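You operate a simulated robot arm through the tools that you are given. There is no shell and no other tool. Be economical: measure what you need, move in short steps, check, and stop when the job is done.

You run a simulated two-armed robot. Do the job below in one go: nothing can be reset, and whatever is moved stays where it is left.

## Task
Peel both plies off the mould plate, then clean and recoat it.
Fine: wipe off the old resin, then coat the marked square with the pad; the plies lie on the table clear of the plate; rag and pad go back. A coat counts when it lies all over at full strength: go over it till it gets no stronger. What is to be rubbed or washed off counts as gone when no trace of it is left.

It is judged by the outcome, as a careful person would: the job done as asked, and still so three seconds after it is handed in. It fails if anything else is knocked over, pushed out of place, dropped, spilled or broken.

## Robot
Two 7-joint arms with fingered hands on one trunk, on a base that drives. Base frame: it is fixed to the floor where the robot stands at the start and does not move with it; the origin is under the middle of the robot, x ahead of it, y to its left, z up; the surface under the hand at the start is at about z = 700. Readings come in mm, rad, newtons and seconds.
The left shoulder is at the start at [26, 214, 1193], the right one opposite. With the tool pointing down near the work surface each hand reaches from about 100 to 560 mm from the robot's upright axis, wherever it stands, measured 20 degrees to its own side. Places, roughly: mould plate [500, 100, 700]; top of the steel table [600, -100, 700]. Payload 3.3 kg a hand.
The TCP of each hand is the grasp point between the finger pads, 26 mm short of the fingertips. In the tool frame z runs along the fingers and y along their closing line. The gripper opens to 132 mm. The gripper's body begins 73 mm behind the TCP. The gripper is a hand of 2 fingers: y runs from the thumb to the fingers, the wrist lies at [0, 0, -224] in the tool frame, and closing takes about 1.5 s.
Orientation is that of the tool frame in the base frame, as [roll, pitch, yaw] about the fixed x, y, z axes, in that order (R = Rz(yaw) Ry(pitch) Rx(roll)). With the fingers straight down and closing along the base's y, the tool's x points along the base's -x, its y along +y and its z along -z.

## Interface
- The arms move only by the tool nudge_tool. It takes "left_rows", "right_rows" or both (then of equal length, played together; a hand with none holds still); each is a list of rows, each a list of 6 numbers: the shift along the base's x, y, z in mm, then the turn, a rotation vector about the base's x, y, z in rad. In form: [[x, y, z, rx, ry, rz], ...]. A call has 1 to 20 rows; each row shifts and turns the commanded pose from where the row before left it. "left_grip" and "right_grip" are, for a hand that has rows, the gripper command, from -1 (fully open) to 1 (shut), values between in proportion, set as the call begins (left out, the last holds). A row lasts 0.2 s, in which the tool goes at most 50 mm and 0.15 rad; a call with a longer step from one row to the next is refused whole, and so is a gripper value outside its range. A pose out of reach is approached as far as the arm can. The call stops where the force on the tool passes 40 N (or 10 N more than at its start, if that is more) or the arm is blocked; 0.2 s more then pass. The fingers move at their own pace (about 153 mm/s each) and stop on an object; they squeeze with about 24 N. The grip force told is the motor's: it shows also when the fingers shut on nothing. Time passes only in rows, and 0.2 s behind the last, so rows that do not move let the fingers close. It gives the time, the measured TCP pose, the force on the tool (base axes), the opening and the grip force at its end, in the units of the frame above (readings bear some noise), with the torque about the TCP (base axes, N m) and any sound that the robot's microphone picked up.
- Cameras (640 x 400 px; columns grow to the right, rows downward): "scene" is now at [79.8, 5.6, 1349.9]; the picture's right is [0.11, -0.99, 0.00], its down [-0.80, -0.09, -0.60] and it looks along [0.60, 0.06, -0.80] (base axes); focal length 254 px, centre (320, 200). "left" rides on the left gripper at [-65, -3, -99] in its tool frame; the picture's right is [0.04, -1.00, 0.00], its down [0.83, 0.03, -0.55] and it looks along [0.55, 0.02, 0.83] (tool axes); focal length 261 px, centre (320, 200). "right" rides on the right gripper at [66, -3, -99] in its tool frame; the picture's right is [0.04, 1.00, 0.00], its down [-0.83, 0.03, -0.55] and it looks along [-0.55, 0.02, 0.83] (tool axes); focal length 261 px, centre (320, 200). There is no depth. A picture from a camera that has moved, and an enlarged one, comes with that camera's place and axes in the base frame and with its lens. The place of the scene camera against the robot may be out by one fixed shift of up to 25 mm in any direction.
- grab_frame(camera): a new picture of that camera. It takes no simulated time.
- slide_trunk(by): slides the trunk up (or, below 0, down) by that many mm; the arms and the scene camera ride with it, the base frame stays. It gives what a move gives, with no picture.
- steer(legs): drives the robot by 1 to 6 legs, each [ahead, left, turn to the left] in mm, mm and rad, along the robot's own axes; the way and the turn of a leg run together, so that a leg with both is an arc; at most 1500 mm and 3.142 rad a leg. The arms and the cameras ride along, it lands a little off, and it stops where it bumps. It gives what a move gives.
- finger_targets(finger1, thumb_bend, hand): sets how far each is bent, from 0 (flat) to 1 (curled in); at 0.3 the hand is open as for a grip, at 0.7 the pads meet at the TCP. One left out holds its place. A second passes; each finger stops where it meets its share of the squeeze, and holds until it gets a number again. A gripper value or a shape takes the hand back. It gives what a move gives, with no picture; readings hold the bend of each and the force on the fingers (four entries, about 0 where the hand has none), thumb and palm.
- grasp_type(shape, hand): the hand has 2 fingers and takes this shape, open, in about a second: jaw (thumb against the fingers, like two jaws); tri (thumb and two fingers); tip (a fingertip pinch); poke (one finger out to press); point (the index stretched); flat (the hand flat); cup (the hand cupped); fist (a fist). The gripper value then closes the fingers along that shape, each until it touches; the sizes above hold for jaw. It gives what a move gives, with no picture.
- aim_head(pan, tilt): turns the head with the scene camera to pan (to the left, within 1.501 rad either way) and tilt (down, from -0.506 to 1.204), counted from straight ahead of the robot. It gives what a move gives.
- enlarge(camera, box): a new picture of the part [left, top, right, bottom] of that camera's present view, enlarged. It takes no simulated time.
- hand_in(): hands the job in; it is judged then, once.

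Work in short steps. Places have to be worked out from the pictures, the camera data and where the tool is seen: move nearer, look again, correct. Check each grasp and each placing, and mend what went wrong. You have 120 turns and 88 pictures in all, those below and enlarged ones among them. Open the grippers and draw the arms clear of the work before you hand the job in, unless the task says otherwise; then end with one line.

The tools are called after "Emit:" by a JSON object that holds its "method" and its "body". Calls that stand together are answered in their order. nudge_tool: Moves the arms, as the interface text tells. Its arguments: {"type":"object","properties":{"left_rows":{"type":"array","items":{"type":"array","items":{"type":"number"}}},"left_grip":{"type":"number"},"right_rows":{"type":"array","items":{"type":"array","items":{"type":"number"}}},"right_grip":{"type":"number"}},"required":[]} The other tools are called the same way: slide_trunk (by) slides the trunk up or down; grasp_type (shape, hand) gives the hand a shape; finger_targets (finger1, thumb_bend, hand) moves the fingers one by one; steer (legs) drives the base; aim_head (pan, tilt) turns the head that bears the scene camera; grab_frame (camera) takes a picture; enlarge (camera, box) takes an enlarged picture of a part of a camera's view; hand_in () hands the job in.

At the start:

```text
time_s: 0.0
left_ee_pos: [479.9, 309.4, 1010.9]
left_tcp_rot: [3.141, -0.002, -3.141]
left_force: [0.3, 0.6, 0.5]
left_torque: [-0.03, 0.01, -0.01]
left_grip_width: 131.9
left_finger_force: 0.0
left_shape: jaw
left_bend: [0.3, 0.3]
left_finger forces: [0.1, 0.1, 0.0, 0.0, 0.0, 0.0]
right_ee_pos: [440.0, -131.0, 1047.8]
right_tcp_rot: [3.14, 0.0, 3.141]
right_force: [0.7, -0.6, -0.4]
right_torque: [-0.01, 0.02, -0.01]
right_grip_width: 131.9
right_finger_force: 0.0
right_shape: jaw
right_bend: [0.3, 0.3]
right_finger forces: [0.0, 0.0, 0.1, 0.1, 0.1, 0.1]
trunk travel left (down, up): [-475.0, 286.0]
robot x, y, heading: [-2.6, 0.9, -0.001]
head pan, tilt: [0.106, 0.927]
```

scene: 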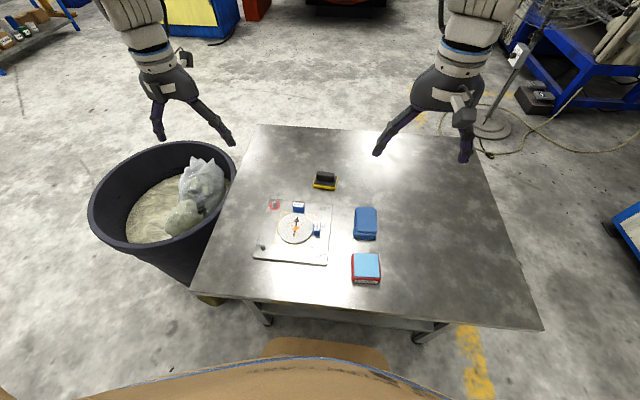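
right: 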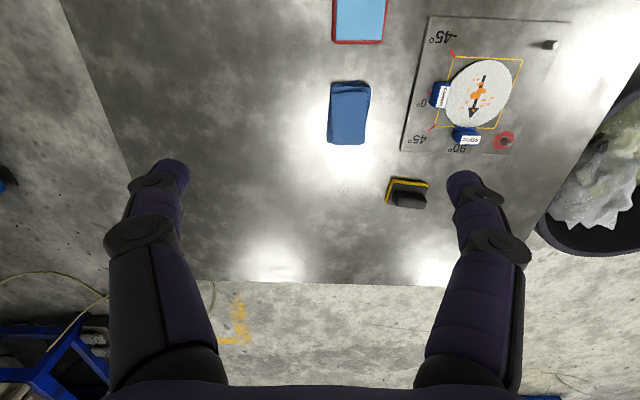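
left: 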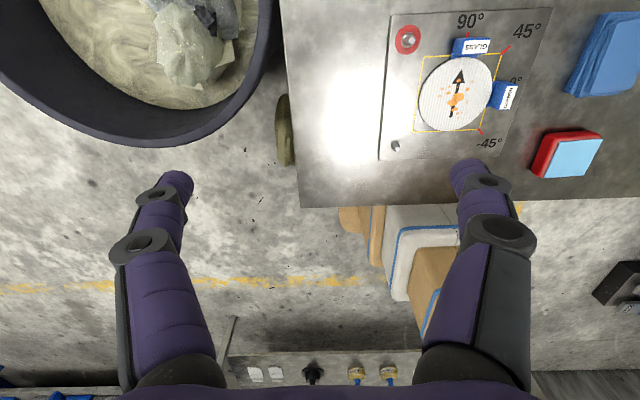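

The plate with two tabbed plies, a blue rag, a red/blue pad and a black/yellow object are visible. I enlarge to see details.

Emit:
{"method": "enlarge", "body": {"camera": "left", "box": [370, 0, 640, 190]}}

Emit:
{"method": "enlarge", "body": {"camera": "scene", "box": [230, 150, 410, 300]}}

Emit:
{"method": "enlarge", "body": {"camera": "right", "box": [310, 0, 600, 220]}}

```text
2.11 times, centred on (505, 95) of left
camera zoom: at [545.1, 308.0, 1109.4], right [-0.04, -1.0, 0.0], down [-0.83, 0.03, 0.55], along [-0.55, 0.02, -0.83], focal length 549 px, centre (-70, 421)
```

zoom: 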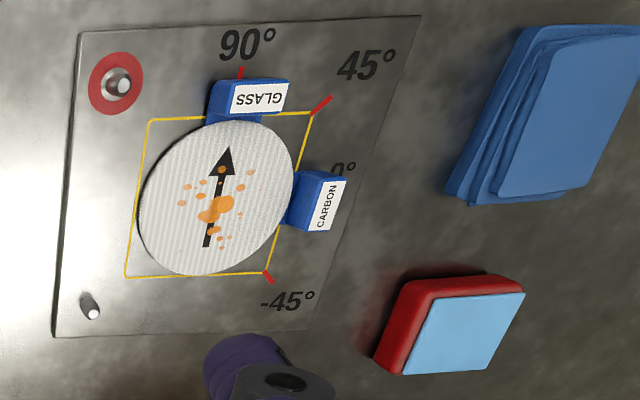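

```text
2.67 times, centred on (320, 225) of scene
camera zoom: at [79.8, 5.6, 1349.9], right [0.11, -0.99, 0.0], down [-0.8, -0.09, -0.6], along [0.6, 0.06, -0.8], focal length 677 px, centre (320, 133)
```

zoom: 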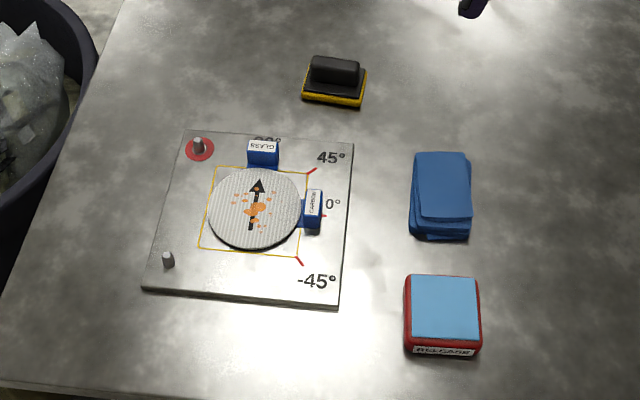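

```text
1.82 times, centred on (455, 110) of right
camera zoom: at [374.4, -132.6, 1146.0], right [-0.04, 1.0, 0.0], down [0.83, 0.03, 0.55], along [0.55, 0.02, -0.83], focal length 474 px, centre (74, 364)
```

zoom: 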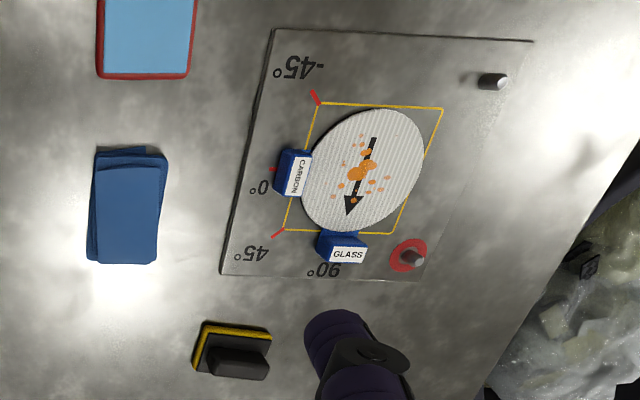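

The glass ply sits on top, carbon underneath. I check the label on the red block and on the black/yellow one.

Emit:
{"method": "enlarge", "body": {"camera": "scene", "box": [340, 245, 392, 290]}}

Emit:
{"method": "enlarge", "body": {"camera": "scene", "box": [305, 165, 347, 195]}}

Emit:
{"method": "enlarge", "body": {"camera": "scene", "box": [260, 190, 340, 265]}}

```text
8.89 times, centred on (366, 268) of scene
camera zoom: at [79.8, 5.6, 1349.9], right [0.11, -0.99, 0.0], down [-0.8, -0.09, -0.6], along [0.6, 0.06, -0.8], focal length 2256 px, centre (-89, -400)
```

zoom: 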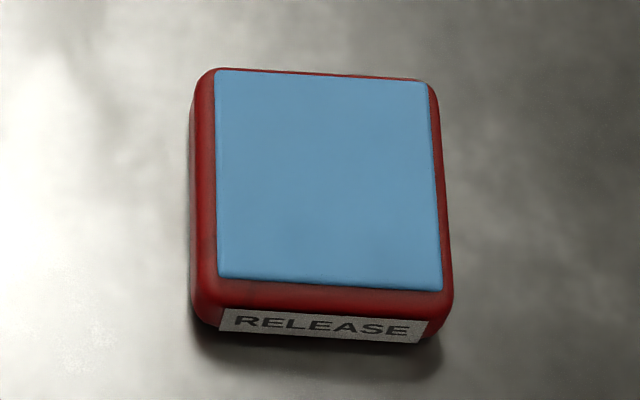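

```text
13.33 times, centred on (326, 180) of scene
camera zoom: at [79.8, 5.6, 1349.9], right [0.11, -0.99, 0.0], down [-0.8, -0.09, -0.6], along [0.6, 0.06, -0.8], focal length 3384 px, centre (240, 467)
```

zoom: 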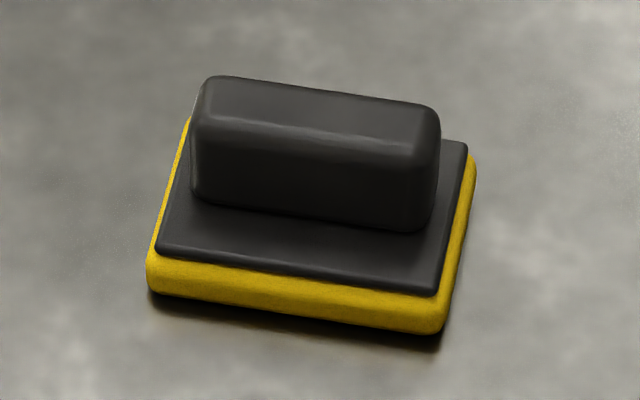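

```text
5.33 times, centred on (300, 228) of scene
camera zoom: at [79.8, 5.6, 1349.9], right [0.11, -0.99, 0.0], down [-0.8, -0.09, -0.6], along [0.6, 0.06, -0.8], focal length 1353 px, centre (427, 53)
```

zoom: 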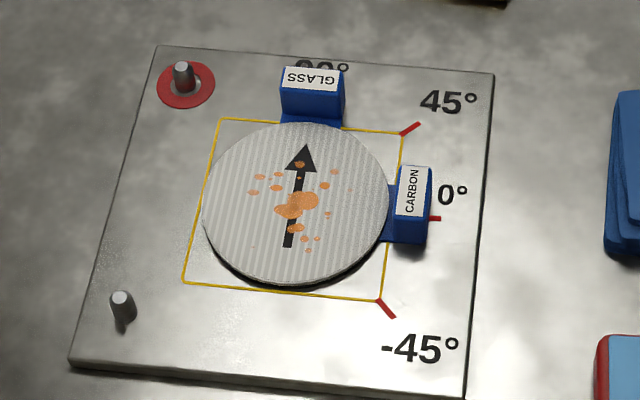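

The RELEASE block seems to be the release-agent source and the handled yellow pad the applicator, which lies far (~x 640). I check the clearance between my base and the table, to see how far I can drive ahead.

Emit:
{"method": "aim_head", "body": {"pan": 0, "tilt": 1.2}}

Emit:
{"method": "grab_frame", "body": {"camera": "scene"}}

```text
time_s: 0.8
left_ee_pos: [480.5, 310.7, 1009.9]
left_tcp_rot: [3.14, -0.001, -3.14]
left_force: [0.2, -0.5, 0.5]
left_torque: [0.02, 0.01, 0.01]
left_grip_width: 131.7
left_finger_force: 0.0
left_shape: jaw
left_bend: [0.3, 0.3]
left_finger forces: [0.0, 0.0, 0.1, 0.0, 0.0, 0.1]
right_ee_pos: [440.6, -130.9, 1048.2]
right_tcp_rot: [-3.141, -0.001, -3.141]
right_force: [0.1, -0.2, 0.0]
right_torque: [-0.03, 0.02, 0.01]
right_grip_width: 131.8
right_finger_force: 0.0
right_shape: jaw
right_bend: [0.3, 0.3]
right_finger forces: [0.1, 0.0, 0.0, 0.0, 0.0, 0.0]
trunk travel left (down, up): [-475.0, 286.0]
robot x, y, heading: [-3.3, 3.2, 0.003]
head pan, tilt: [0.0, 1.201]
```

```text
78 pictures are left
camera scene: at [62.1, -2.2, 1332.1], right [0.0, -1.0, 0.0], down [-0.93, 0.0, -0.36], along [0.36, 0.0, -0.93], focal length 254 px, centre (320, 200)
```

scene: 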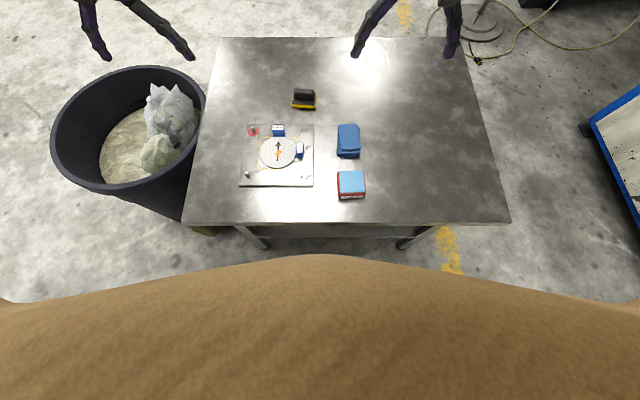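

I inspect my own base front from the left wrist camera, which looks back under the table edge.

Emit:
{"method": "enlarge", "body": {"camera": "left", "box": [290, 170, 570, 345]}}

```text
2.29 times, centred on (430, 258) of left
camera zoom: at [545.1, 307.9, 1109.4], right [-0.04, -1.0, 0.0], down [-0.83, 0.03, 0.55], along [-0.55, 0.02, -0.83], focal length 596 px, centre (69, 69)
```

zoom: 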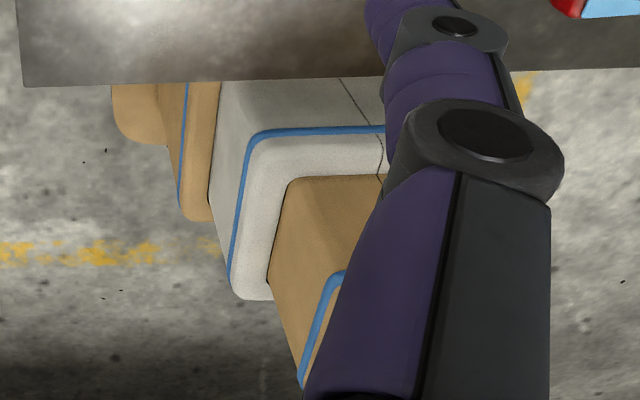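

I move the left hand back to look at my base's front from above the table edge.

Emit:
{"method": "nudge_tool", "body": {"left_rows": [[-43, 0, -15, 0, 0, 0], [-43, 0, -15, 0, 0, 0], [-43, 0, -15, 0, 0, 0], [-43, 0, -15, 0, 0, 0], [-43, 0, -15, 0, 0, 0]]}}

Emit:
{"method": "grab_frame", "body": {"camera": "left"}}

```text
time_s: 2.0
left_ee_pos: [265.3, 309.7, 933.8]
left_tcp_rot: [-3.142, 0.001, -3.14]
left_force: [-0.1, 0.7, 0.0]
left_torque: [0.0, -0.03, 0.01]
left_grip_width: 131.9
left_finger_force: 0.2
left_shape: jaw
left_bend: [0.3, 0.3]
left_finger forces: [0.1, 0.0, 0.0, 0.0, 0.1, 0.0]
right_ee_pos: [439.7, -131.0, 1048.5]
right_tcp_rot: [-3.139, 0.001, 3.14]
right_force: [0.7, -0.4, -0.5]
right_torque: [-0.04, -0.02, 0.0]
right_grip_width: 131.9
right_finger_force: 0.0
right_shape: jaw
right_bend: [0.3, 0.3]
right_finger forces: [0.1, 0.1, 0.0, 0.0, 0.1, 0.0]
trunk travel left (down, up): [-475.0, 286.0]
robot x, y, heading: [-4.2, -3.1, 0.004]
head pan, tilt: [0.0, 1.201]
```

```text
76 pictures are left
camera left: at [330.5, 308.4, 1033.3], right [-0.04, -1.0, 0.0], down [-0.83, 0.03, 0.55], along [-0.55, 0.02, -0.83], focal length 261 px, centre (320, 200)
```

left: 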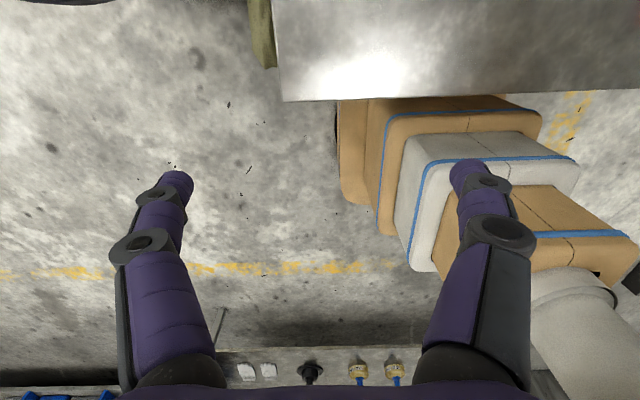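

My base has only a few cm to spare, so I won't drive; I'll lower the trunk and tilt the tool for reach. First lift and bring the left hand above the plate area, and move the right hand out to its side.

Emit:
{"method": "nudge_tool", "body": {"left_rows": [[10, -10, 40, 0, 0, 0], [30, -18, 30, 0, 0, 0], [30, -20, 30, 0, 0, 0], [30, -20, 20, 0, 0, 0], [30, -20, 10, 0, 0, 0], [30, -20, 10, 0, 0, 0]], "right_rows": [[-30, -30, 20, 0, 0, 0], [-30, -30, 20, 0, 0, 0], [-30, -30, 10, 0, 0, 0], [-30, -30, 10, 0, 0, 0], [-30, -30, 0, 0, 0, 0], [0, -30, 0, 0, 0, 0]]}}

Emit:
{"method": "slide_trunk", "body": {"by": -200}}

Emit:
{"method": "grab_frame", "body": {"camera": "left"}}

Emit:
{"method": "grab_frame", "body": {"camera": "scene"}}

```text
time_s: 3.4
left_ee_pos: [424.4, 200.0, 1073.7]
left_tcp_rot: [3.141, 0.0, 3.141]
left_force: [-0.2, -0.6, -0.4]
left_torque: [0.0, -0.01, 0.0]
left_grip_width: 132.1
left_finger_force: 0.1
left_shape: jaw
left_bend: [0.3, 0.3]
left_finger forces: [0.0, 0.0, 0.0, 0.1, 0.1, 0.0]
right_ee_pos: [295.0, -311.1, 1107.6]
right_tcp_rot: [3.141, 0.001, -3.14]
right_force: [-0.1, -1.3, -0.1]
right_torque: [0.0, 0.03, -0.01]
right_grip_width: 132.1
right_finger_force: 0.2
right_shape: jaw
right_bend: [0.3, 0.3]
right_finger forces: [0.0, 0.1, 0.0, 0.0, 0.0, 0.0]
trunk travel left (down, up): [-475.0, 286.0]
robot x, y, heading: [-1.1, -0.1, 0.006]
head pan, tilt: [0.0, 1.201]
```

```text
time_s: 5.5
left_ee_pos: [425.1, 202.0, 875.5]
left_tcp_rot: [3.141, -0.002, -3.142]
left_force: [-0.3, 0.1, 0.8]
left_torque: [-0.03, -0.01, -0.02]
left_grip_width: 132.1
left_finger_force: 0.1
left_shape: jaw
left_bend: [0.3, 0.3]
left_finger forces: [0.0, 0.0, 0.0, 0.1, 0.0, 0.1]
right_ee_pos: [289.9, -310.1, 908.9]
right_tcp_rot: [3.141, 0.0, -3.141]
right_force: [-0.5, 0.3, -0.2]
right_torque: [0.02, 0.04, 0.01]
right_grip_width: 131.9
right_finger_force: 0.0
right_shape: jaw
right_bend: [0.3, 0.3]
right_finger forces: [0.0, 0.0, 0.1, 0.1, 0.1, 0.1]
trunk travel left (down, up): [-275.0, 486.0]
robot x, y, heading: [2.8, 1.1, 0.004]
head pan, tilt: [0.0, 1.201]
```

```text
75 pictures are left
camera left: at [489.8, 199.8, 975.0], right [-0.04, -1.0, 0.0], down [-0.83, 0.03, 0.55], along [-0.55, 0.02, -0.83], focal length 261 px, centre (320, 200)
```

left: 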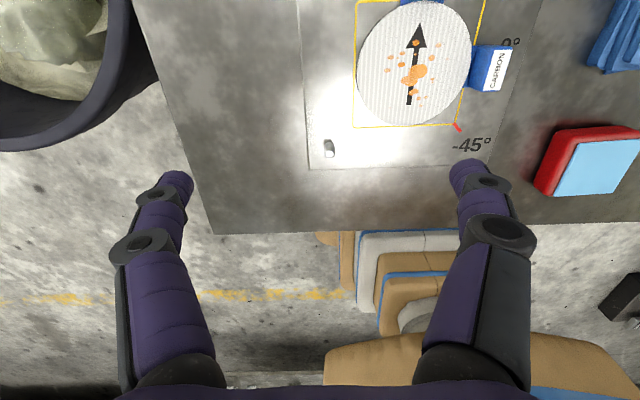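

```text
74 pictures are left
camera scene: at [92.9, -2.3, 1130.3], right [0.0, -1.0, 0.0], down [-0.93, 0.0, -0.36], along [0.36, 0.0, -0.93], focal length 254 px, centre (320, 200)
```

scene: 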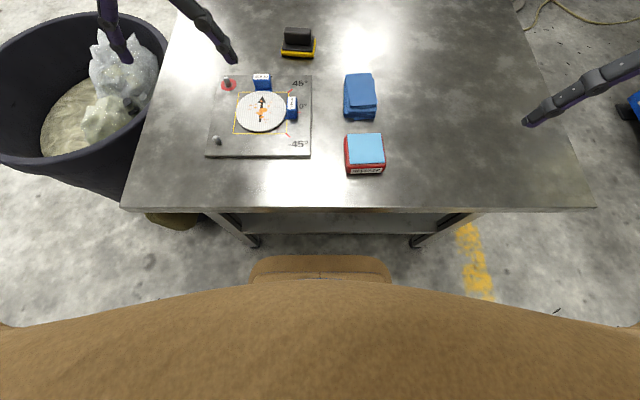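

Both tabs are blocks at the plies' rims. I move the left hand above the glass tab, near (518,108), and look.

Emit:
{"method": "nudge_tool", "body": {"left_rows": [[20, -30, -5, 0, 0, 0], [20, -30, -5, 0, 0, 0], [20, -30, -5, 0, 0, 0]]}}

Emit:
{"method": "grab_frame", "body": {"camera": "left"}}

```text
time_s: 6.3
left_ee_pos: [486.4, 108.5, 858.4]
left_tcp_rot: [3.141, -0.001, 3.141]
left_force: [-0.8, -0.8, 0.0]
left_torque: [0.02, 0.01, 0.02]
left_grip_width: 131.8
left_finger_force: 0.1
left_shape: jaw
left_bend: [0.3, 0.3]
left_finger forces: [0.0, 0.0, 0.0, 0.1, 0.1, 0.1]
right_ee_pos: [290.1, -312.2, 907.5]
right_tcp_rot: [-3.141, 0.0, -3.141]
right_force: [0.4, -0.5, -0.3]
right_torque: [0.02, -0.02, -0.01]
right_grip_width: 132.0
right_finger_force: 0.1
right_shape: jaw
right_bend: [0.3, 0.3]
right_finger forces: [0.0, 0.0, 0.0, 0.0, 0.1, 0.0]
trunk travel left (down, up): [-275.0, 486.0]
robot x, y, heading: [0.4, -1.7, -0.004]
head pan, tilt: [0.0, 1.201]
```

```text
73 pictures are left
camera left: at [551.2, 107.2, 958.4], right [-0.04, -1.0, 0.0], down [-0.83, 0.03, 0.55], along [-0.55, 0.02, -0.83], focal length 261 px, centre (320, 200)
```

left: 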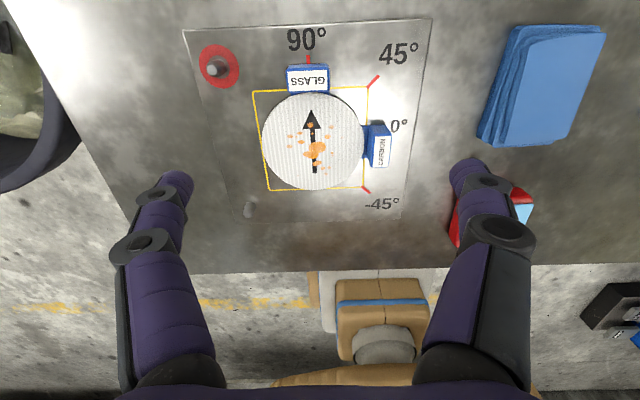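

Glass tab centre ≈ (517,117), top ≈ z 737; carbon tab ≈ (456,54). I go above the glass tab with the fingers at ~59 mm.

Emit:
{"method": "nudge_tool", "body": {"left_rows": [[15, 4, -20, 0, 0, 0], [16, 4, -28, 0, 0, 0], [0, 0, -25, 0, 0, 0], [0, 0, 0, 0, 0, 0]], "left_grip": 0.1}}

Emit:
{"method": "grab_frame", "body": {"camera": "left"}}

```text
time_s: 7.3
left_ee_pos: [516.7, 118.9, 787.7]
left_tcp_rot: [-3.141, -0.001, -3.141]
left_force: [0.2, -0.4, -0.5]
left_torque: [0.0, 0.01, 0.01]
left_grip_width: 60.0
left_finger_force: 0.2
left_shape: jaw
left_bend: [0.73, 0.7]
left_finger forces: [0.1, 0.0, 0.1, 0.1, 0.1, 0.1]
right_ee_pos: [290.1, -311.5, 908.6]
right_tcp_rot: [-3.141, -0.001, -3.141]
right_force: [0.2, 1.1, 0.8]
right_torque: [0.0, 0.0, -0.05]
right_grip_width: 131.7
right_finger_force: 0.0
right_shape: jaw
right_bend: [0.3, 0.3]
right_finger forces: [0.0, 0.0, 0.1, 0.0, 0.1, 0.1]
trunk travel left (down, up): [-275.0, 486.0]
robot x, y, heading: [-0.2, 1.7, -0.001]
head pan, tilt: [0.0, 1.201]
```

```text
72 pictures are left
camera left: at [581.6, 117.4, 887.5], right [-0.04, -1.0, 0.0], down [-0.83, 0.03, 0.55], along [-0.55, 0.02, -0.83], focal length 261 px, centre (320, 200)
```

left: 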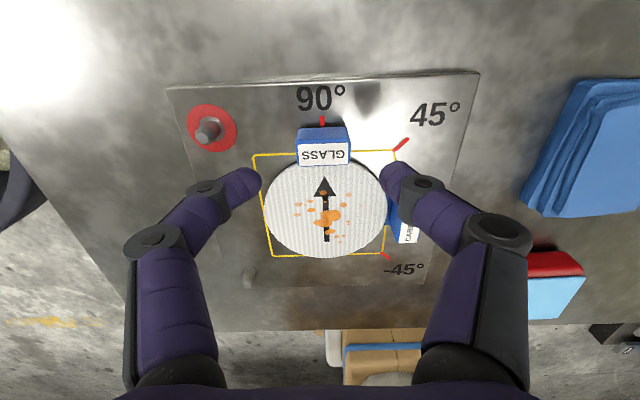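

Alignment is good: tab centred between the fingers. I lower to z≈738 and close.

Emit:
{"method": "nudge_tool", "body": {"left_rows": [[1, 0, -20, 0, 0, 0], [0, 0, -20, 0, 0, 0], [0, 0, -9, 0, 0, 0]]}}

Emit:
{"method": "nudge_tool", "body": {"left_rows": [[0, 0, 0, 0, 0, 0], [0, 0, 0, 0, 0, 0], [0, 0, 0, 0, 0, 0], [0, 0, 0, 0, 0, 0], [0, 0, 0, 0, 0, 0]], "left_grip": 1}}

Emit:
{"method": "grab_frame", "body": {"camera": "left"}}

```text
time_s: 8.2
left_ee_pos: [517.9, 119.0, 737.6]
left_tcp_rot: [-3.141, 0.001, -3.142]
left_force: [0.3, 0.2, 1.5]
left_torque: [0.06, -0.02, 0.01]
left_grip_width: 59.9
left_finger_force: 0.1
left_shape: jaw
left_bend: [0.73, 0.7]
left_finger forces: [1.3, 0.1, 0.0, 0.0, 0.0, 0.0]
right_ee_pos: [289.0, -311.2, 909.0]
right_tcp_rot: [-3.141, -0.001, -3.141]
right_force: [0.4, -0.3, 0.4]
right_torque: [0.01, -0.01, 0.03]
right_grip_width: 132.0
right_finger_force: 0.0
right_shape: jaw
right_bend: [0.3, 0.3]
right_finger forces: [0.1, 0.1, 0.0, 0.1, 0.1, 0.0]
trunk travel left (down, up): [-275.0, 486.0]
robot x, y, heading: [-4.5, 2.4, 0.001]
head pan, tilt: [0.0, 1.201]
```

```text
time_s: 9.3
left_ee_pos: [517.7, 117.9, 737.5]
left_tcp_rot: [3.141, -0.001, -3.141]
left_force: [1.2, -4.4, 2.1]
left_torque: [-0.15, -0.05, 0.13]
left_grip_width: 29.2
left_finger_force: 23.4
left_shape: jaw
left_bend: [0.75, 0.7]
left_finger forces: [20.6, 0.0, 0.1, 0.0, 25.9, 0.0]
right_ee_pos: [289.1, -309.4, 907.2]
right_tcp_rot: [3.141, 0.001, 3.14]
right_force: [0.6, -0.5, -0.1]
right_torque: [0.01, -0.01, 0.0]
right_grip_width: 131.9
right_finger_force: 0.1
right_shape: jaw
right_bend: [0.3, 0.3]
right_finger forces: [0.0, 0.1, 0.0, 0.0, 0.0, 0.0]
trunk travel left (down, up): [-275.0, 486.0]
robot x, y, heading: [1.1, 1.2, 0.003]
head pan, tilt: [0.0, 1.201]
```

```text
71 pictures are left
camera left: at [581.6, 116.0, 836.7], right [-0.04, -1.0, 0.0], down [-0.83, 0.03, 0.55], along [-0.55, 0.02, -0.83], focal length 261 px, centre (320, 200)
```

left: 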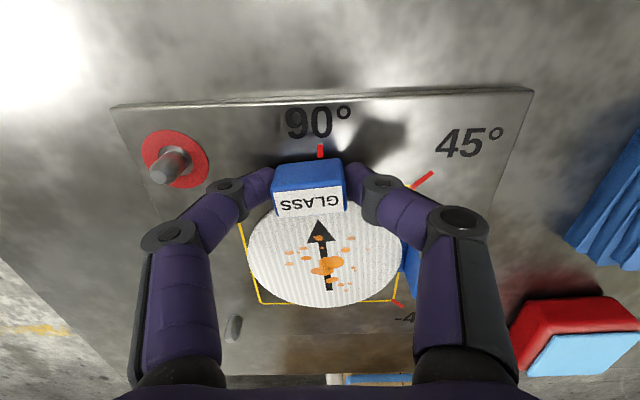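

The tab is gripped (29 mm, 23 N). I begin to peel: slow lift with slight motion back toward the ply.

Emit:
{"method": "nudge_tool", "body": {"left_rows": [[0, 0, 5, 0, 0, 0], [-1, 0, 6, 0, 0, 0], [-3, 0, 8, 0, 0, 0], [-5, 0, 8, 0, 0, 0]]}}

Emit:
{"method": "grab_frame", "body": {"camera": "left"}}

```text
time_s: 10.3
left_ee_pos: [508.8, 120.5, 763.5]
left_tcp_rot: [3.141, -0.003, -3.14]
left_force: [-0.1, 0.0, -0.1]
left_torque: [0.04, -0.08, -0.02]
left_grip_width: 28.3
left_finger_force: 23.7
left_shape: jaw
left_bend: [0.74, 0.7]
left_finger forces: [23.4, 0.0, 0.0, 0.1, 23.2, 0.0]
right_ee_pos: [289.4, -310.3, 909.4]
right_tcp_rot: [3.141, 0.001, 3.141]
right_force: [0.0, -0.4, -0.7]
right_torque: [-0.03, 0.01, 0.03]
right_grip_width: 131.8
right_finger_force: 0.1
right_shape: jaw
right_bend: [0.3, 0.3]
right_finger forces: [0.0, 0.0, 0.0, 0.0, 0.1, 0.1]
trunk travel left (down, up): [-275.0, 486.0]
robot x, y, heading: [1.6, 2.0, 0.002]
head pan, tilt: [0.0, 1.201]
```

```text
70 pictures are left
camera left: at [572.8, 117.7, 862.9], right [-0.04, -1.0, 0.0], down [-0.83, 0.03, 0.55], along [-0.55, 0.02, -0.83], focal length 261 px, centre (320, 200)
```

left: 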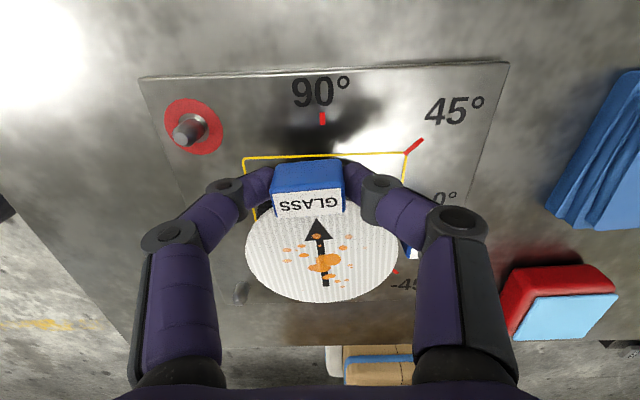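

The glass ply seems to rise freely with the tab. I lift further and check that the carbon ply stayed.

Emit:
{"method": "nudge_tool", "body": {"left_rows": [[0, 0, 15, 0, 0, 0], [0, 0, 20, 0, 0, 0], [0, 0, 25, 0, 0, 0], [0, 0, 25, 0, 0, 0]]}}

Emit:
{"method": "grab_frame", "body": {"camera": "scene"}}

Emit:
{"method": "grab_frame", "body": {"camera": "left"}}

```text
time_s: 11.3
left_ee_pos: [507.1, 119.4, 848.4]
left_tcp_rot: [3.141, -0.001, -3.141]
left_force: [-0.5, 0.8, -0.9]
left_torque: [-0.02, -0.04, 0.01]
left_grip_width: 28.4
left_finger_force: 24.3
left_shape: jaw
left_bend: [0.74, 0.7]
left_finger forces: [23.2, 0.1, 0.0, 0.0, 23.2, 0.0]
right_ee_pos: [289.9, -310.2, 908.4]
right_tcp_rot: [-3.141, 0.0, -3.142]
right_force: [0.4, -0.2, -0.2]
right_torque: [0.0, 0.02, -0.01]
right_grip_width: 132.2
right_finger_force: 0.1
right_shape: jaw
right_bend: [0.3, 0.3]
right_finger forces: [0.0, 0.0, 0.1, 0.1, 0.0, 0.0]
trunk travel left (down, up): [-275.0, 486.0]
robot x, y, heading: [-1.6, 3.6, -0.003]
head pan, tilt: [0.0, 1.201]
```

```text
69 pictures are left
camera scene: at [92.9, -2.5, 1130.2], right [0.0, -1.0, 0.0], down [-0.93, 0.0, -0.36], along [0.36, 0.0, -0.93], focal length 254 px, centre (320, 200)
```

scene: 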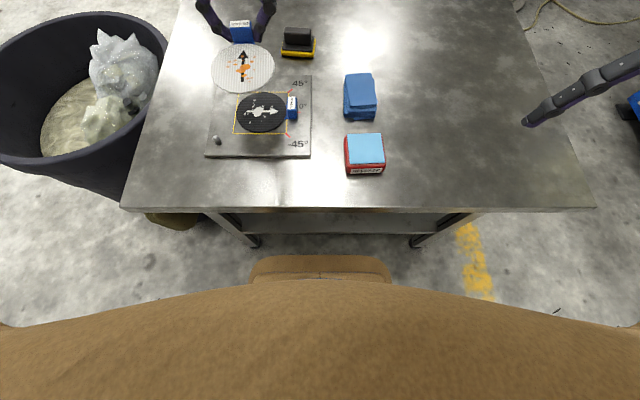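

```text
68 pictures are left
camera left: at [571.3, 118.1, 948.6], right [-0.04, -1.0, 0.0], down [-0.83, 0.03, 0.55], along [-0.55, 0.02, -0.83], focal length 261 px, centre (320, 200)
```

left: 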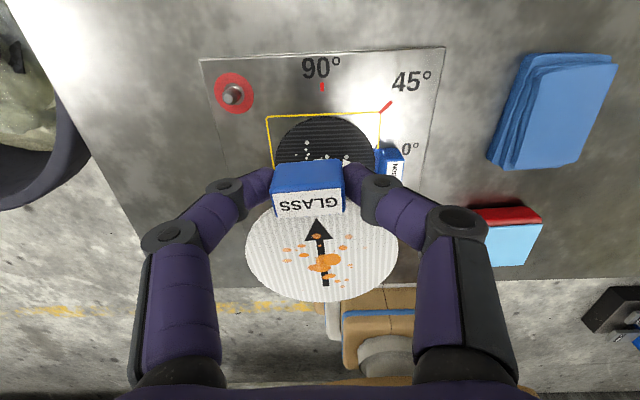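

Only the glass ply came; the carbon one stays. I carry the glass ply to the free strip of table left of the plate (plate edge y≈216, table edge y≈352), ply centre at about (400,284).

Emit:
{"method": "nudge_tool", "body": {"left_rows": [[-9, 33, 0, 0, 0, 0], [-9, 33, 0, 0, 0, 0], [-9, 33, 0, 0, 0, 0], [-9, 33, 0, 0, 0, 0], [-10, 33, 0, 0, 0, 0], [0, 0, -35, 0, 0, 0], [0, 0, -30, 0, 0, 0]]}}

Emit:
{"method": "grab_frame", "body": {"camera": "left"}}

Emit:
{"method": "grab_frame", "body": {"camera": "scene"}}

```text
time_s: 12.9
left_ee_pos: [461.9, 284.1, 786.0]
left_tcp_rot: [3.14, -0.001, 3.141]
left_force: [0.7, 0.3, -0.9]
left_torque: [0.02, -0.04, -0.01]
left_grip_width: 28.5
left_finger_force: 24.3
left_shape: jaw
left_bend: [0.74, 0.7]
left_finger forces: [23.2, 0.0, 0.0, 0.1, 23.1, 0.1]
right_ee_pos: [289.9, -310.8, 907.7]
right_tcp_rot: [3.141, -0.002, -3.141]
right_force: [1.4, 0.4, 0.0]
right_torque: [0.01, 0.02, -0.02]
right_grip_width: 131.8
right_finger_force: 0.0
right_shape: jaw
right_bend: [0.3, 0.3]
right_finger forces: [0.0, 0.0, 0.0, 0.0, 0.0, 0.0]
trunk travel left (down, up): [-275.0, 486.0]
robot x, y, heading: [-2.2, -2.6, -0.001]
head pan, tilt: [0.0, 1.201]
```

```text
67 pictures are left
camera left: at [526.6, 282.1, 885.7], right [-0.04, -1.0, 0.0], down [-0.83, 0.03, 0.55], along [-0.55, 0.02, -0.83], focal length 261 px, centre (320, 200)
```

left: 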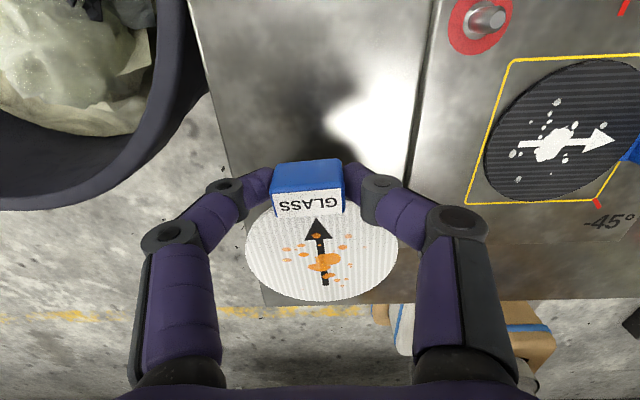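

```text
66 pictures are left
camera scene: at [93.3, -2.2, 1130.1], right [0.0, -1.0, 0.0], down [-0.93, 0.0, -0.36], along [0.36, 0.0, -0.93], focal length 254 px, centre (320, 200)
```

scene: 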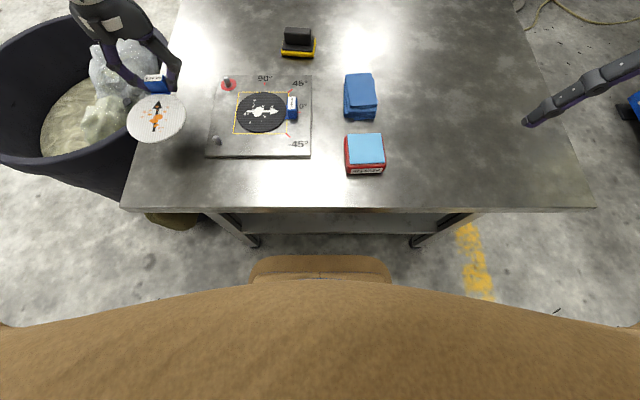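

Strip bounds measured again: plate edge y≈214, table edge y≈355, so y=284 is the middle. I lower onto the table.

Emit:
{"method": "nudge_tool", "body": {"left_rows": [[0, 0, -20, 0, 0, 0], [0, 0, -18, 0, 0, 0], [0, 0, -10, 0, 0, 0], [0, 0, -5, 0, 0, 0]]}}

```text
time_s: 13.9
left_ee_pos: [464.2, 284.3, 732.3]
left_tcp_rot: [3.141, -0.001, 3.141]
left_force: [0.5, -0.6, -0.3]
left_torque: [-0.01, -0.02, -0.02]
left_grip_width: 28.3
left_finger_force: 23.8
left_shape: jaw
left_bend: [0.74, 0.7]
left_finger forces: [23.2, 0.0, 0.0, 0.1, 23.3, 0.0]
right_ee_pos: [290.2, -311.6, 908.0]
right_tcp_rot: [3.141, -0.001, 3.142]
right_force: [-0.8, 0.0, 0.5]
right_torque: [-0.02, 0.0, -0.04]
right_grip_width: 132.2
right_finger_force: 0.1
right_shape: jaw
right_bend: [0.3, 0.3]
right_finger forces: [0.0, 0.0, 0.0, 0.1, 0.0, 0.0]
trunk travel left (down, up): [-275.0, 486.0]
robot x, y, heading: [-1.4, 1.8, -0.001]
head pan, tilt: [0.0, 1.201]
```

No contact yet; I lower by small steps.

Emit:
{"method": "nudge_tool", "body": {"left_rows": [[0, 0, -2, 0, 0, 0], [0, 0, -2, 0, 0, 0], [0, 0, -2, 0, 0, 0]]}}

```text
time_s: 14.8
left_ee_pos: [463.1, 284.4, 727.9]
left_tcp_rot: [3.141, 0.001, 3.141]
left_force: [-2.0, 0.8, 6.8]
left_torque: [-0.18, 0.03, -0.03]
left_grip_width: 28.6
left_finger_force: 24.1
left_shape: jaw
left_bend: [0.74, 0.7]
left_finger forces: [23.9, 0.0, 0.0, 0.0, 31.6, 0.0]
right_ee_pos: [289.9, -310.4, 908.9]
right_tcp_rot: [3.141, -0.002, 3.141]
right_force: [0.2, -0.5, 0.0]
right_torque: [0.01, 0.01, 0.0]
right_grip_width: 131.9
right_finger_force: 0.1
right_shape: jaw
right_bend: [0.3, 0.3]
right_finger forces: [0.1, 0.0, 0.0, 0.0, 0.0, 0.1]
trunk travel left (down, up): [-275.0, 486.0]
robot x, y, heading: [3.1, -1.5, 0.002]
head pan, tilt: [0.0, 1.201]
```

Contact felt (7 N). I release to a partial opening, then rise.

Emit:
{"method": "nudge_tool", "body": {"left_rows": [[0, 0, 1, 0, 0, 0], [0, 0, 0, 0, 0, 0], [0, 0, 0, 0, 0, 0]], "left_grip": 0.15}}

Emit:
{"method": "nudge_tool", "body": {"left_rows": [[0, 0, 15, 0, 0, 0], [0, 0, 30, 0, 0, 0], [0, 0, 40, 0, 0, 0], [0, 0, 40, 0, 0, 0]]}}

Emit:
{"method": "grab_frame", "body": {"camera": "left"}}

```text
time_s: 15.6
left_ee_pos: [463.8, 285.1, 726.4]
left_tcp_rot: [3.141, -0.001, 3.141]
left_force: [-0.4, -0.1, -0.3]
left_torque: [0.04, -0.01, 0.02]
left_grip_width: 55.5
left_finger_force: 0.0
left_shape: jaw
left_bend: [0.73, 0.7]
left_finger forces: [0.1, 0.0, 0.0, 0.1, 0.0, 0.0]
right_ee_pos: [290.4, -311.3, 907.6]
right_tcp_rot: [3.141, 0.001, -3.141]
right_force: [-0.5, 0.0, -0.3]
right_torque: [0.0, 0.03, -0.01]
right_grip_width: 131.8
right_finger_force: 0.0
right_shape: jaw
right_bend: [0.3, 0.3]
right_finger forces: [0.0, 0.0, 0.1, 0.1, 0.0, 0.1]
trunk travel left (down, up): [-275.0, 486.0]
robot x, y, heading: [0.1, -1.5, -0.001]
head pan, tilt: [0.0, 1.201]
```

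```text
time_s: 16.6
left_ee_pos: [464.1, 283.4, 850.7]
left_tcp_rot: [-3.141, -0.002, 3.141]
left_force: [-0.6, -0.1, 0.5]
left_torque: [-0.03, 0.01, -0.03]
left_grip_width: 55.6
left_finger_force: 0.1
left_shape: jaw
left_bend: [0.73, 0.7]
left_finger forces: [0.0, 0.1, 0.0, 0.0, 0.1, 0.0]
right_ee_pos: [289.6, -310.6, 908.8]
right_tcp_rot: [-3.14, 0.001, -3.141]
right_force: [0.3, 1.1, 0.0]
right_torque: [0.01, -0.02, 0.01]
right_grip_width: 132.1
right_finger_force: 0.1
right_shape: jaw
right_bend: [0.3, 0.3]
right_finger forces: [0.1, 0.1, 0.0, 0.0, 0.1, 0.0]
trunk travel left (down, up): [-275.0, 486.0]
robot x, y, heading: [-0.2, 0.4, 0.001]
head pan, tilt: [0.0, 1.201]
```

```text
65 pictures are left
camera left: at [528.2, 281.2, 950.5], right [-0.04, -1.0, 0.0], down [-0.83, 0.03, 0.55], along [-0.55, 0.02, -0.83], focal length 261 px, centre (320, 200)
```

left: 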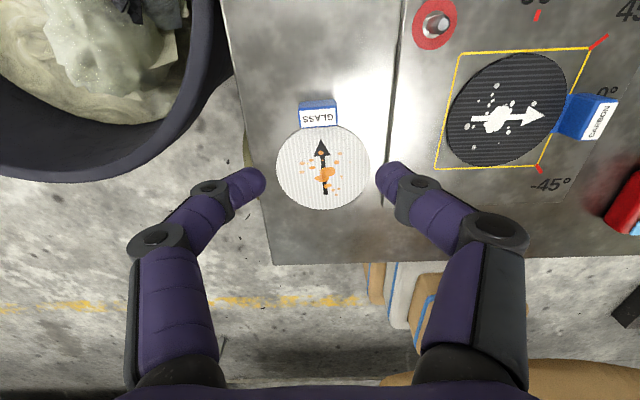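

Glass ply lies well. For the carbon tab I'll use the right hand, closing across the tab's thickness (y); left hand draws back.

Emit:
{"method": "nudge_tool", "body": {"right_rows": [[20, 41, 0, 0, 0, 0], [20, 41, 0, 0, 0, 0], [20, 41, -5, 0, 0, 0], [20, 41, -5, 0, 0, 0], [20, 41, -5, 0, 0, 0], [20, 41, -5, 0, 0, 0], [20, 41, -5, 0, 0, 0], [20, 41, -5, 0, 0, 0]], "left_rows": [[-20, 10, 20, 0, 0, 0], [-20, 10, 20, 0, 0, 0], [-20, 10, 20, 0, 0, 0], [-20, 10, 10, 0, 0, 0], [-20, 0, 10, 0, 0, 0], [0, 0, 0, 0, 0, 0], [0, 0, 0, 0, 0, 0], [0, 0, 0, 0, 0, 0]], "right_grip": 0.3}}

Emit:
{"method": "grab_frame", "body": {"camera": "right"}}

```text
time_s: 18.6
left_ee_pos: [363.9, 325.6, 933.8]
left_tcp_rot: [-3.141, -0.001, 3.142]
left_force: [0.1, 0.0, -0.4]
left_torque: [0.02, 0.01, 0.01]
left_grip_width: 55.6
left_finger_force: 0.0
left_shape: jaw
left_bend: [0.73, 0.7]
left_finger forces: [0.0, 0.0, 0.0, 0.0, 0.0, 0.1]
right_ee_pos: [466.8, -21.4, 905.7]
right_tcp_rot: [3.058, 0.023, 3.063]
right_force: [0.0, -1.1, -0.1]
right_torque: [-0.03, -0.04, 0.01]
right_grip_width: 46.3
right_finger_force: 0.0
right_shape: jaw
right_bend: [0.73, 0.7]
right_finger forces: [0.1, 0.1, 0.0, 0.0, 0.0, 0.1]
right hand out of reach, approached as far as the arm can: row 8
trunk travel left (down, up): [-275.0, 486.0]
robot x, y, heading: [2.3, -0.8, 0.002]
head pan, tilt: [0.0, 1.201]
stopped in row 8 (right hand): the arm was blocked; the commanded pose is now the measured one
```

```text
64 pictures are left
camera right: at [397.5, -24.8, 1001.1], right [0.04, 1.0, 0.08], down [0.82, -0.08, 0.57], along [0.58, 0.05, -0.82], focal length 261 px, centre (320, 200)
```

right: 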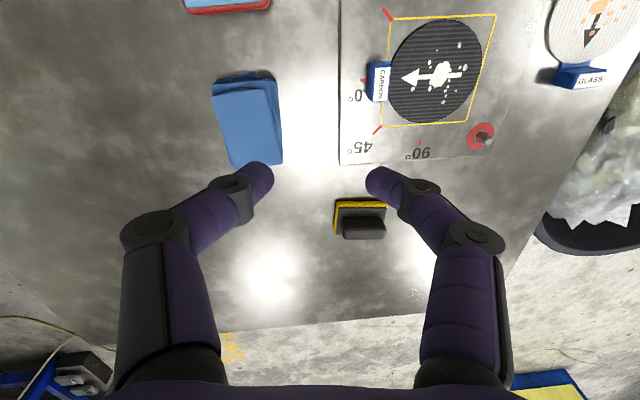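

The right arm is at its inner limit here, so the left arm will take the carbon tab. I draw the right hand back to its side.

Emit:
{"method": "nudge_tool", "body": {"right_rows": [[-20, -41, 0, 0, 0, 0], [-20, -41, 0, 0, 0, 0], [-20, -41, 5, 0, 0, 0], [-20, -41, 5, 0, 0, 0], [-20, -41, 5, 0, 0, 0], [-20, -41, 5, 0, 0, 0], [-20, -41, 5, 0, 0, 0]]}}

Emit:
{"method": "nudge_tool", "body": {"left_rows": [[16, -40, -5, 0, 0, 0], [16, -40, -5, 0, 0, 0], [15, -40, -10, 0, 0, 0], [15, -40, -20, 0, 0, 0], [15, -40, -30, 0, 0, 0], [15, -40, -30, 0, 0, 0], [0, -32, -10, 0, 0, 0]], "left_grip": 0.4}}

Emit:
{"method": "grab_frame", "body": {"camera": "left"}}

```text
time_s: 20.1
left_ee_pos: [365.0, 325.0, 933.6]
left_tcp_rot: [-3.14, 0.002, -3.141]
left_force: [0.0, -0.6, 0.8]
left_torque: [-0.04, 0.02, 0.01]
left_grip_width: 55.7
left_finger_force: 0.1
left_shape: jaw
left_bend: [0.73, 0.7]
left_finger forces: [0.0, 0.0, 0.1, 0.1, 0.0, 0.1]
right_ee_pos: [323.2, -302.7, 926.3]
right_tcp_rot: [3.065, 0.019, 3.068]
right_force: [-0.5, -0.7, -0.7]
right_torque: [0.02, -0.03, 0.0]
right_grip_width: 46.3
right_finger_force: 0.0
right_shape: jaw
right_bend: [0.73, 0.7]
right_finger forces: [0.0, 0.0, 0.0, 0.0, 0.0, 0.0]
trunk travel left (down, up): [-275.0, 486.0]
robot x, y, heading: [2.6, -2.3, 0.004]
head pan, tilt: [0.0, 1.201]
```

```text
refused: row 5 steps farther than a row can; nothing moved
```

```text
63 pictures are left
camera left: at [428.4, 322.9, 1033.3], right [-0.04, -1.0, 0.0], down [-0.83, 0.03, 0.55], along [-0.55, 0.02, -0.83], focal length 261 px, centre (320, 200)
```

left: 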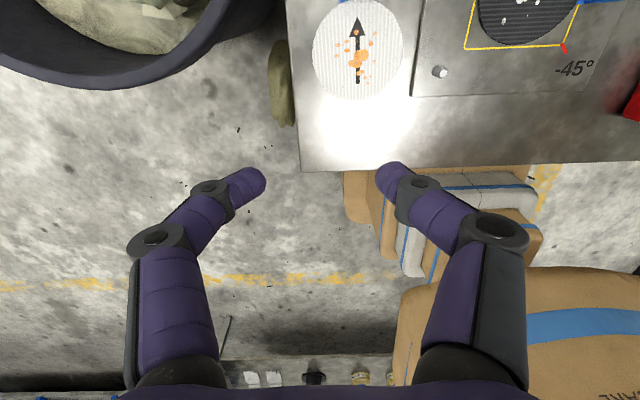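

The step was too long; I repeat with smaller steps toward (456,54,820).

Emit:
{"method": "nudge_tool", "body": {"left_rows": [[12, -34, -14, 0, 0, 0], [12, -34, -14, 0, 0, 0], [12, -34, -14, 0, 0, 0], [11, -34, -14, 0, 0, 0], [11, -34, -14, 0, 0, 0], [11, -34, -14, 0, 0, 0], [11, -34, -14, 0, 0, 0], [11, -33, -14, 0, 0, 0]], "left_grip": 0.35}}

Emit:
{"method": "grab_frame", "body": {"camera": "left"}}

```text
time_s: 21.9
left_ee_pos: [455.4, 52.2, 821.7]
left_tcp_rot: [-3.141, -0.001, -3.14]
left_force: [-0.5, -0.2, 0.0]
left_torque: [-0.01, 0.02, 0.0]
left_grip_width: 43.4
left_finger_force: 0.2
left_shape: jaw
left_bend: [0.73, 0.7]
left_finger forces: [0.1, 0.0, 0.0, 0.0, 0.0, 0.0]
right_ee_pos: [324.5, -302.5, 926.4]
right_tcp_rot: [3.063, 0.019, 3.067]
right_force: [0.1, 0.1, -0.4]
right_torque: [0.01, 0.01, -0.05]
right_grip_width: 46.2
right_finger_force: 0.1
right_shape: jaw
right_bend: [0.73, 0.7]
right_finger forces: [0.0, 0.0, 0.1, 0.1, 0.0, 0.0]
trunk travel left (down, up): [-275.0, 486.0]
robot x, y, heading: [-1.6, -2.4, -0.006]
head pan, tilt: [0.0, 1.201]
```

```text
62 pictures are left
camera left: at [520.1, 50.1, 922.0], right [-0.04, -1.0, 0.0], down [-0.83, 0.03, 0.55], along [-0.55, 0.02, -0.83], focal length 261 px, centre (320, 200)
```

left: 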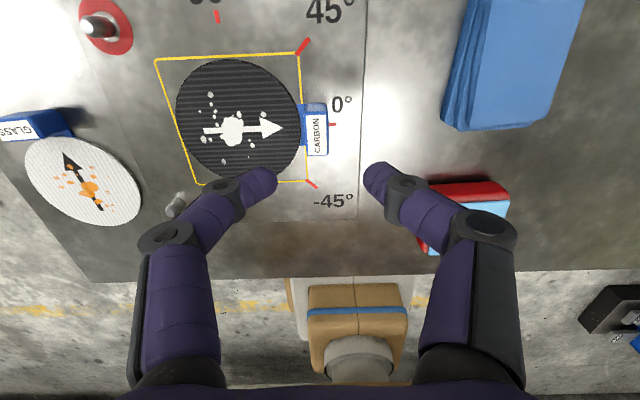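

Carbon tab centre ≈ (458,54.5). I descend over it with tips staying just above the ply level.

Emit:
{"method": "nudge_tool", "body": {"left_rows": [[2, 2, -25, 0, 0, 0], [0, 0, -25, 0, 0, 0], [0, 0, -15, 0, 0, 0], [0, 0, -11, 0, 0, 0]]}}

Emit:
{"method": "grab_frame", "body": {"camera": "left"}}

```text
time_s: 22.9
left_ee_pos: [457.7, 56.8, 745.6]
left_tcp_rot: [3.141, 0.0, 3.141]
left_force: [-0.7, 0.2, 0.3]
left_torque: [-0.05, 0.01, 0.0]
left_grip_width: 43.1
left_finger_force: 0.1
left_shape: jaw
left_bend: [0.73, 0.7]
left_finger forces: [0.0, 0.1, 0.0, 0.0, 0.0, 0.0]
right_ee_pos: [325.0, -303.0, 925.4]
right_tcp_rot: [3.062, 0.019, 3.069]
right_force: [0.6, -1.0, 0.6]
right_torque: [0.0, 0.0, -0.02]
right_grip_width: 46.5
right_finger_force: 0.0
right_shape: jaw
right_bend: [0.73, 0.7]
right_finger forces: [0.0, 0.0, 0.0, 0.0, 0.0, 0.0]
trunk travel left (down, up): [-275.0, 486.0]
robot x, y, heading: [1.6, -1.4, 0.002]
head pan, tilt: [0.0, 1.201]
```

```text
61 pictures are left
camera left: at [522.0, 54.7, 844.8], right [-0.04, -1.0, 0.0], down [-0.83, 0.03, 0.55], along [-0.55, 0.02, -0.83], focal length 261 px, centre (320, 200)
```

left: 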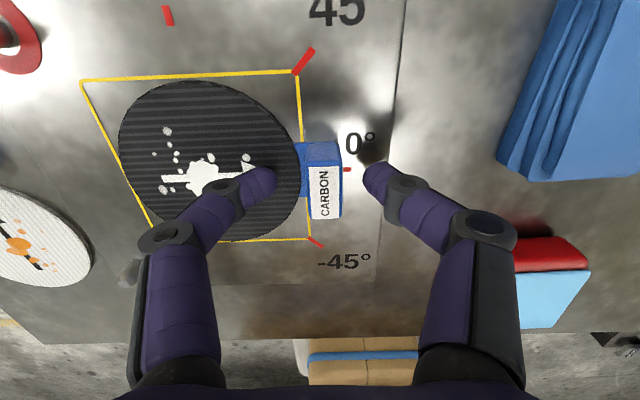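

Nearly centred; shift 2 mm to -y and close.

Emit:
{"method": "nudge_tool", "body": {"left_rows": [[0, -2, 0, 0, 0, 0], [0, 0, 0, 0, 0, 0], [0, 0, 0, 0, 0, 0], [0, 0, 0, 0, 0, 0], [0, 0, 0, 0, 0, 0]], "left_grip": 1}}

Emit:
{"method": "grab_frame", "body": {"camera": "left"}}

```text
time_s: 24.1
left_ee_pos: [458.6, 54.7, 745.6]
left_tcp_rot: [3.142, -0.002, 3.141]
left_force: [-1.4, 1.7, -1.6]
left_torque: [0.05, 0.03, 0.01]
left_grip_width: 12.2
left_finger_force: 23.9
left_shape: jaw
left_bend: [0.72, 0.7]
left_finger forces: [22.5, 0.0, 0.0, 0.1, 20.6, 0.1]
right_ee_pos: [325.6, -301.9, 926.2]
right_tcp_rot: [3.062, 0.021, 3.068]
right_force: [0.3, 0.5, 0.3]
right_torque: [-0.03, -0.01, 0.0]
right_grip_width: 46.2
right_finger_force: 0.1
right_shape: jaw
right_bend: [0.73, 0.7]
right_finger forces: [0.0, 0.1, 0.1, 0.1, 0.0, 0.0]
trunk travel left (down, up): [-275.0, 486.0]
robot x, y, heading: [-0.6, -5.6, -0.004]
head pan, tilt: [0.0, 1.201]
```

```text
60 pictures are left
camera left: at [522.8, 52.9, 845.2], right [-0.04, -1.0, 0.0], down [-0.83, 0.03, 0.55], along [-0.55, 0.02, -0.83], focal length 261 px, centre (320, 200)
```

left: 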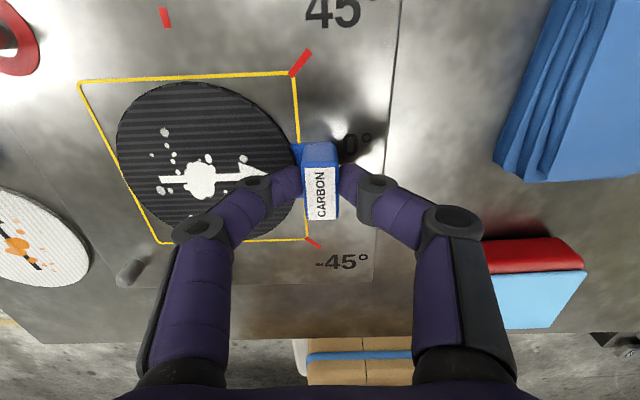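

Gripped (12 mm). Now peel: slow lift and over toward the ply.

Emit:
{"method": "nudge_tool", "body": {"left_rows": [[0, 0, 5, 0, 0, 0], [0, 1, 6, 0, 0, 0], [0, 3, 8, 0, 0, 0], [0, 5, 8, 0, 0, 0], [0, 0, 15, 0, 0, 0], [0, 0, 20, 0, 0, 0], [0, 0, 25, 0, 0, 0], [0, 0, 20, 0, 0, 0]]}}

Emit:
{"method": "grab_frame", "body": {"camera": "left"}}

```text
time_s: 25.9
left_ee_pos: [457.1, 62.0, 853.8]
left_tcp_rot: [-3.14, -0.003, -3.14]
left_force: [-1.3, 0.5, -1.4]
left_torque: [-0.01, -0.01, 0.03]
left_grip_width: 11.9
left_finger_force: 24.1
left_shape: jaw
left_bend: [0.71, 0.7]
left_finger forces: [22.3, 0.0, 0.1, 0.0, 22.3, 0.0]
right_ee_pos: [325.0, -301.9, 925.9]
right_tcp_rot: [3.065, 0.02, 3.069]
right_force: [0.0, -0.6, -0.1]
right_torque: [-0.05, -0.02, 0.0]
right_grip_width: 46.2
right_finger_force: 0.1
right_shape: jaw
right_bend: [0.73, 0.7]
right_finger forces: [0.1, 0.0, 0.1, 0.0, 0.1, 0.1]
trunk travel left (down, up): [-275.0, 486.0]
robot x, y, heading: [0.3, -0.1, -0.004]
head pan, tilt: [0.0, 1.201]
```

```text
59 pictures are left
camera left: at [522.2, 60.1, 952.4], right [-0.04, -1.0, 0.0], down [-0.83, 0.03, 0.55], along [-0.55, 0.02, -0.83], focal length 261 px, centre (320, 200)
```

left: 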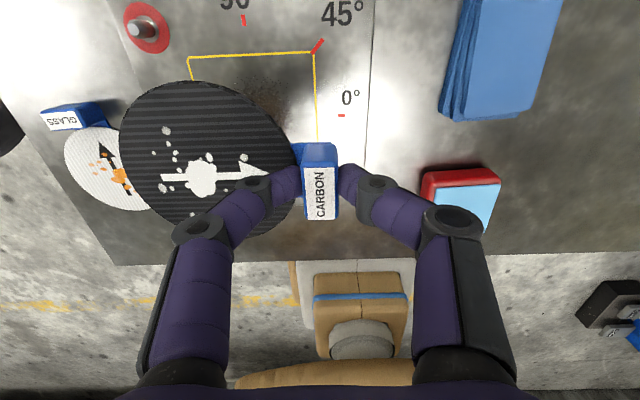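

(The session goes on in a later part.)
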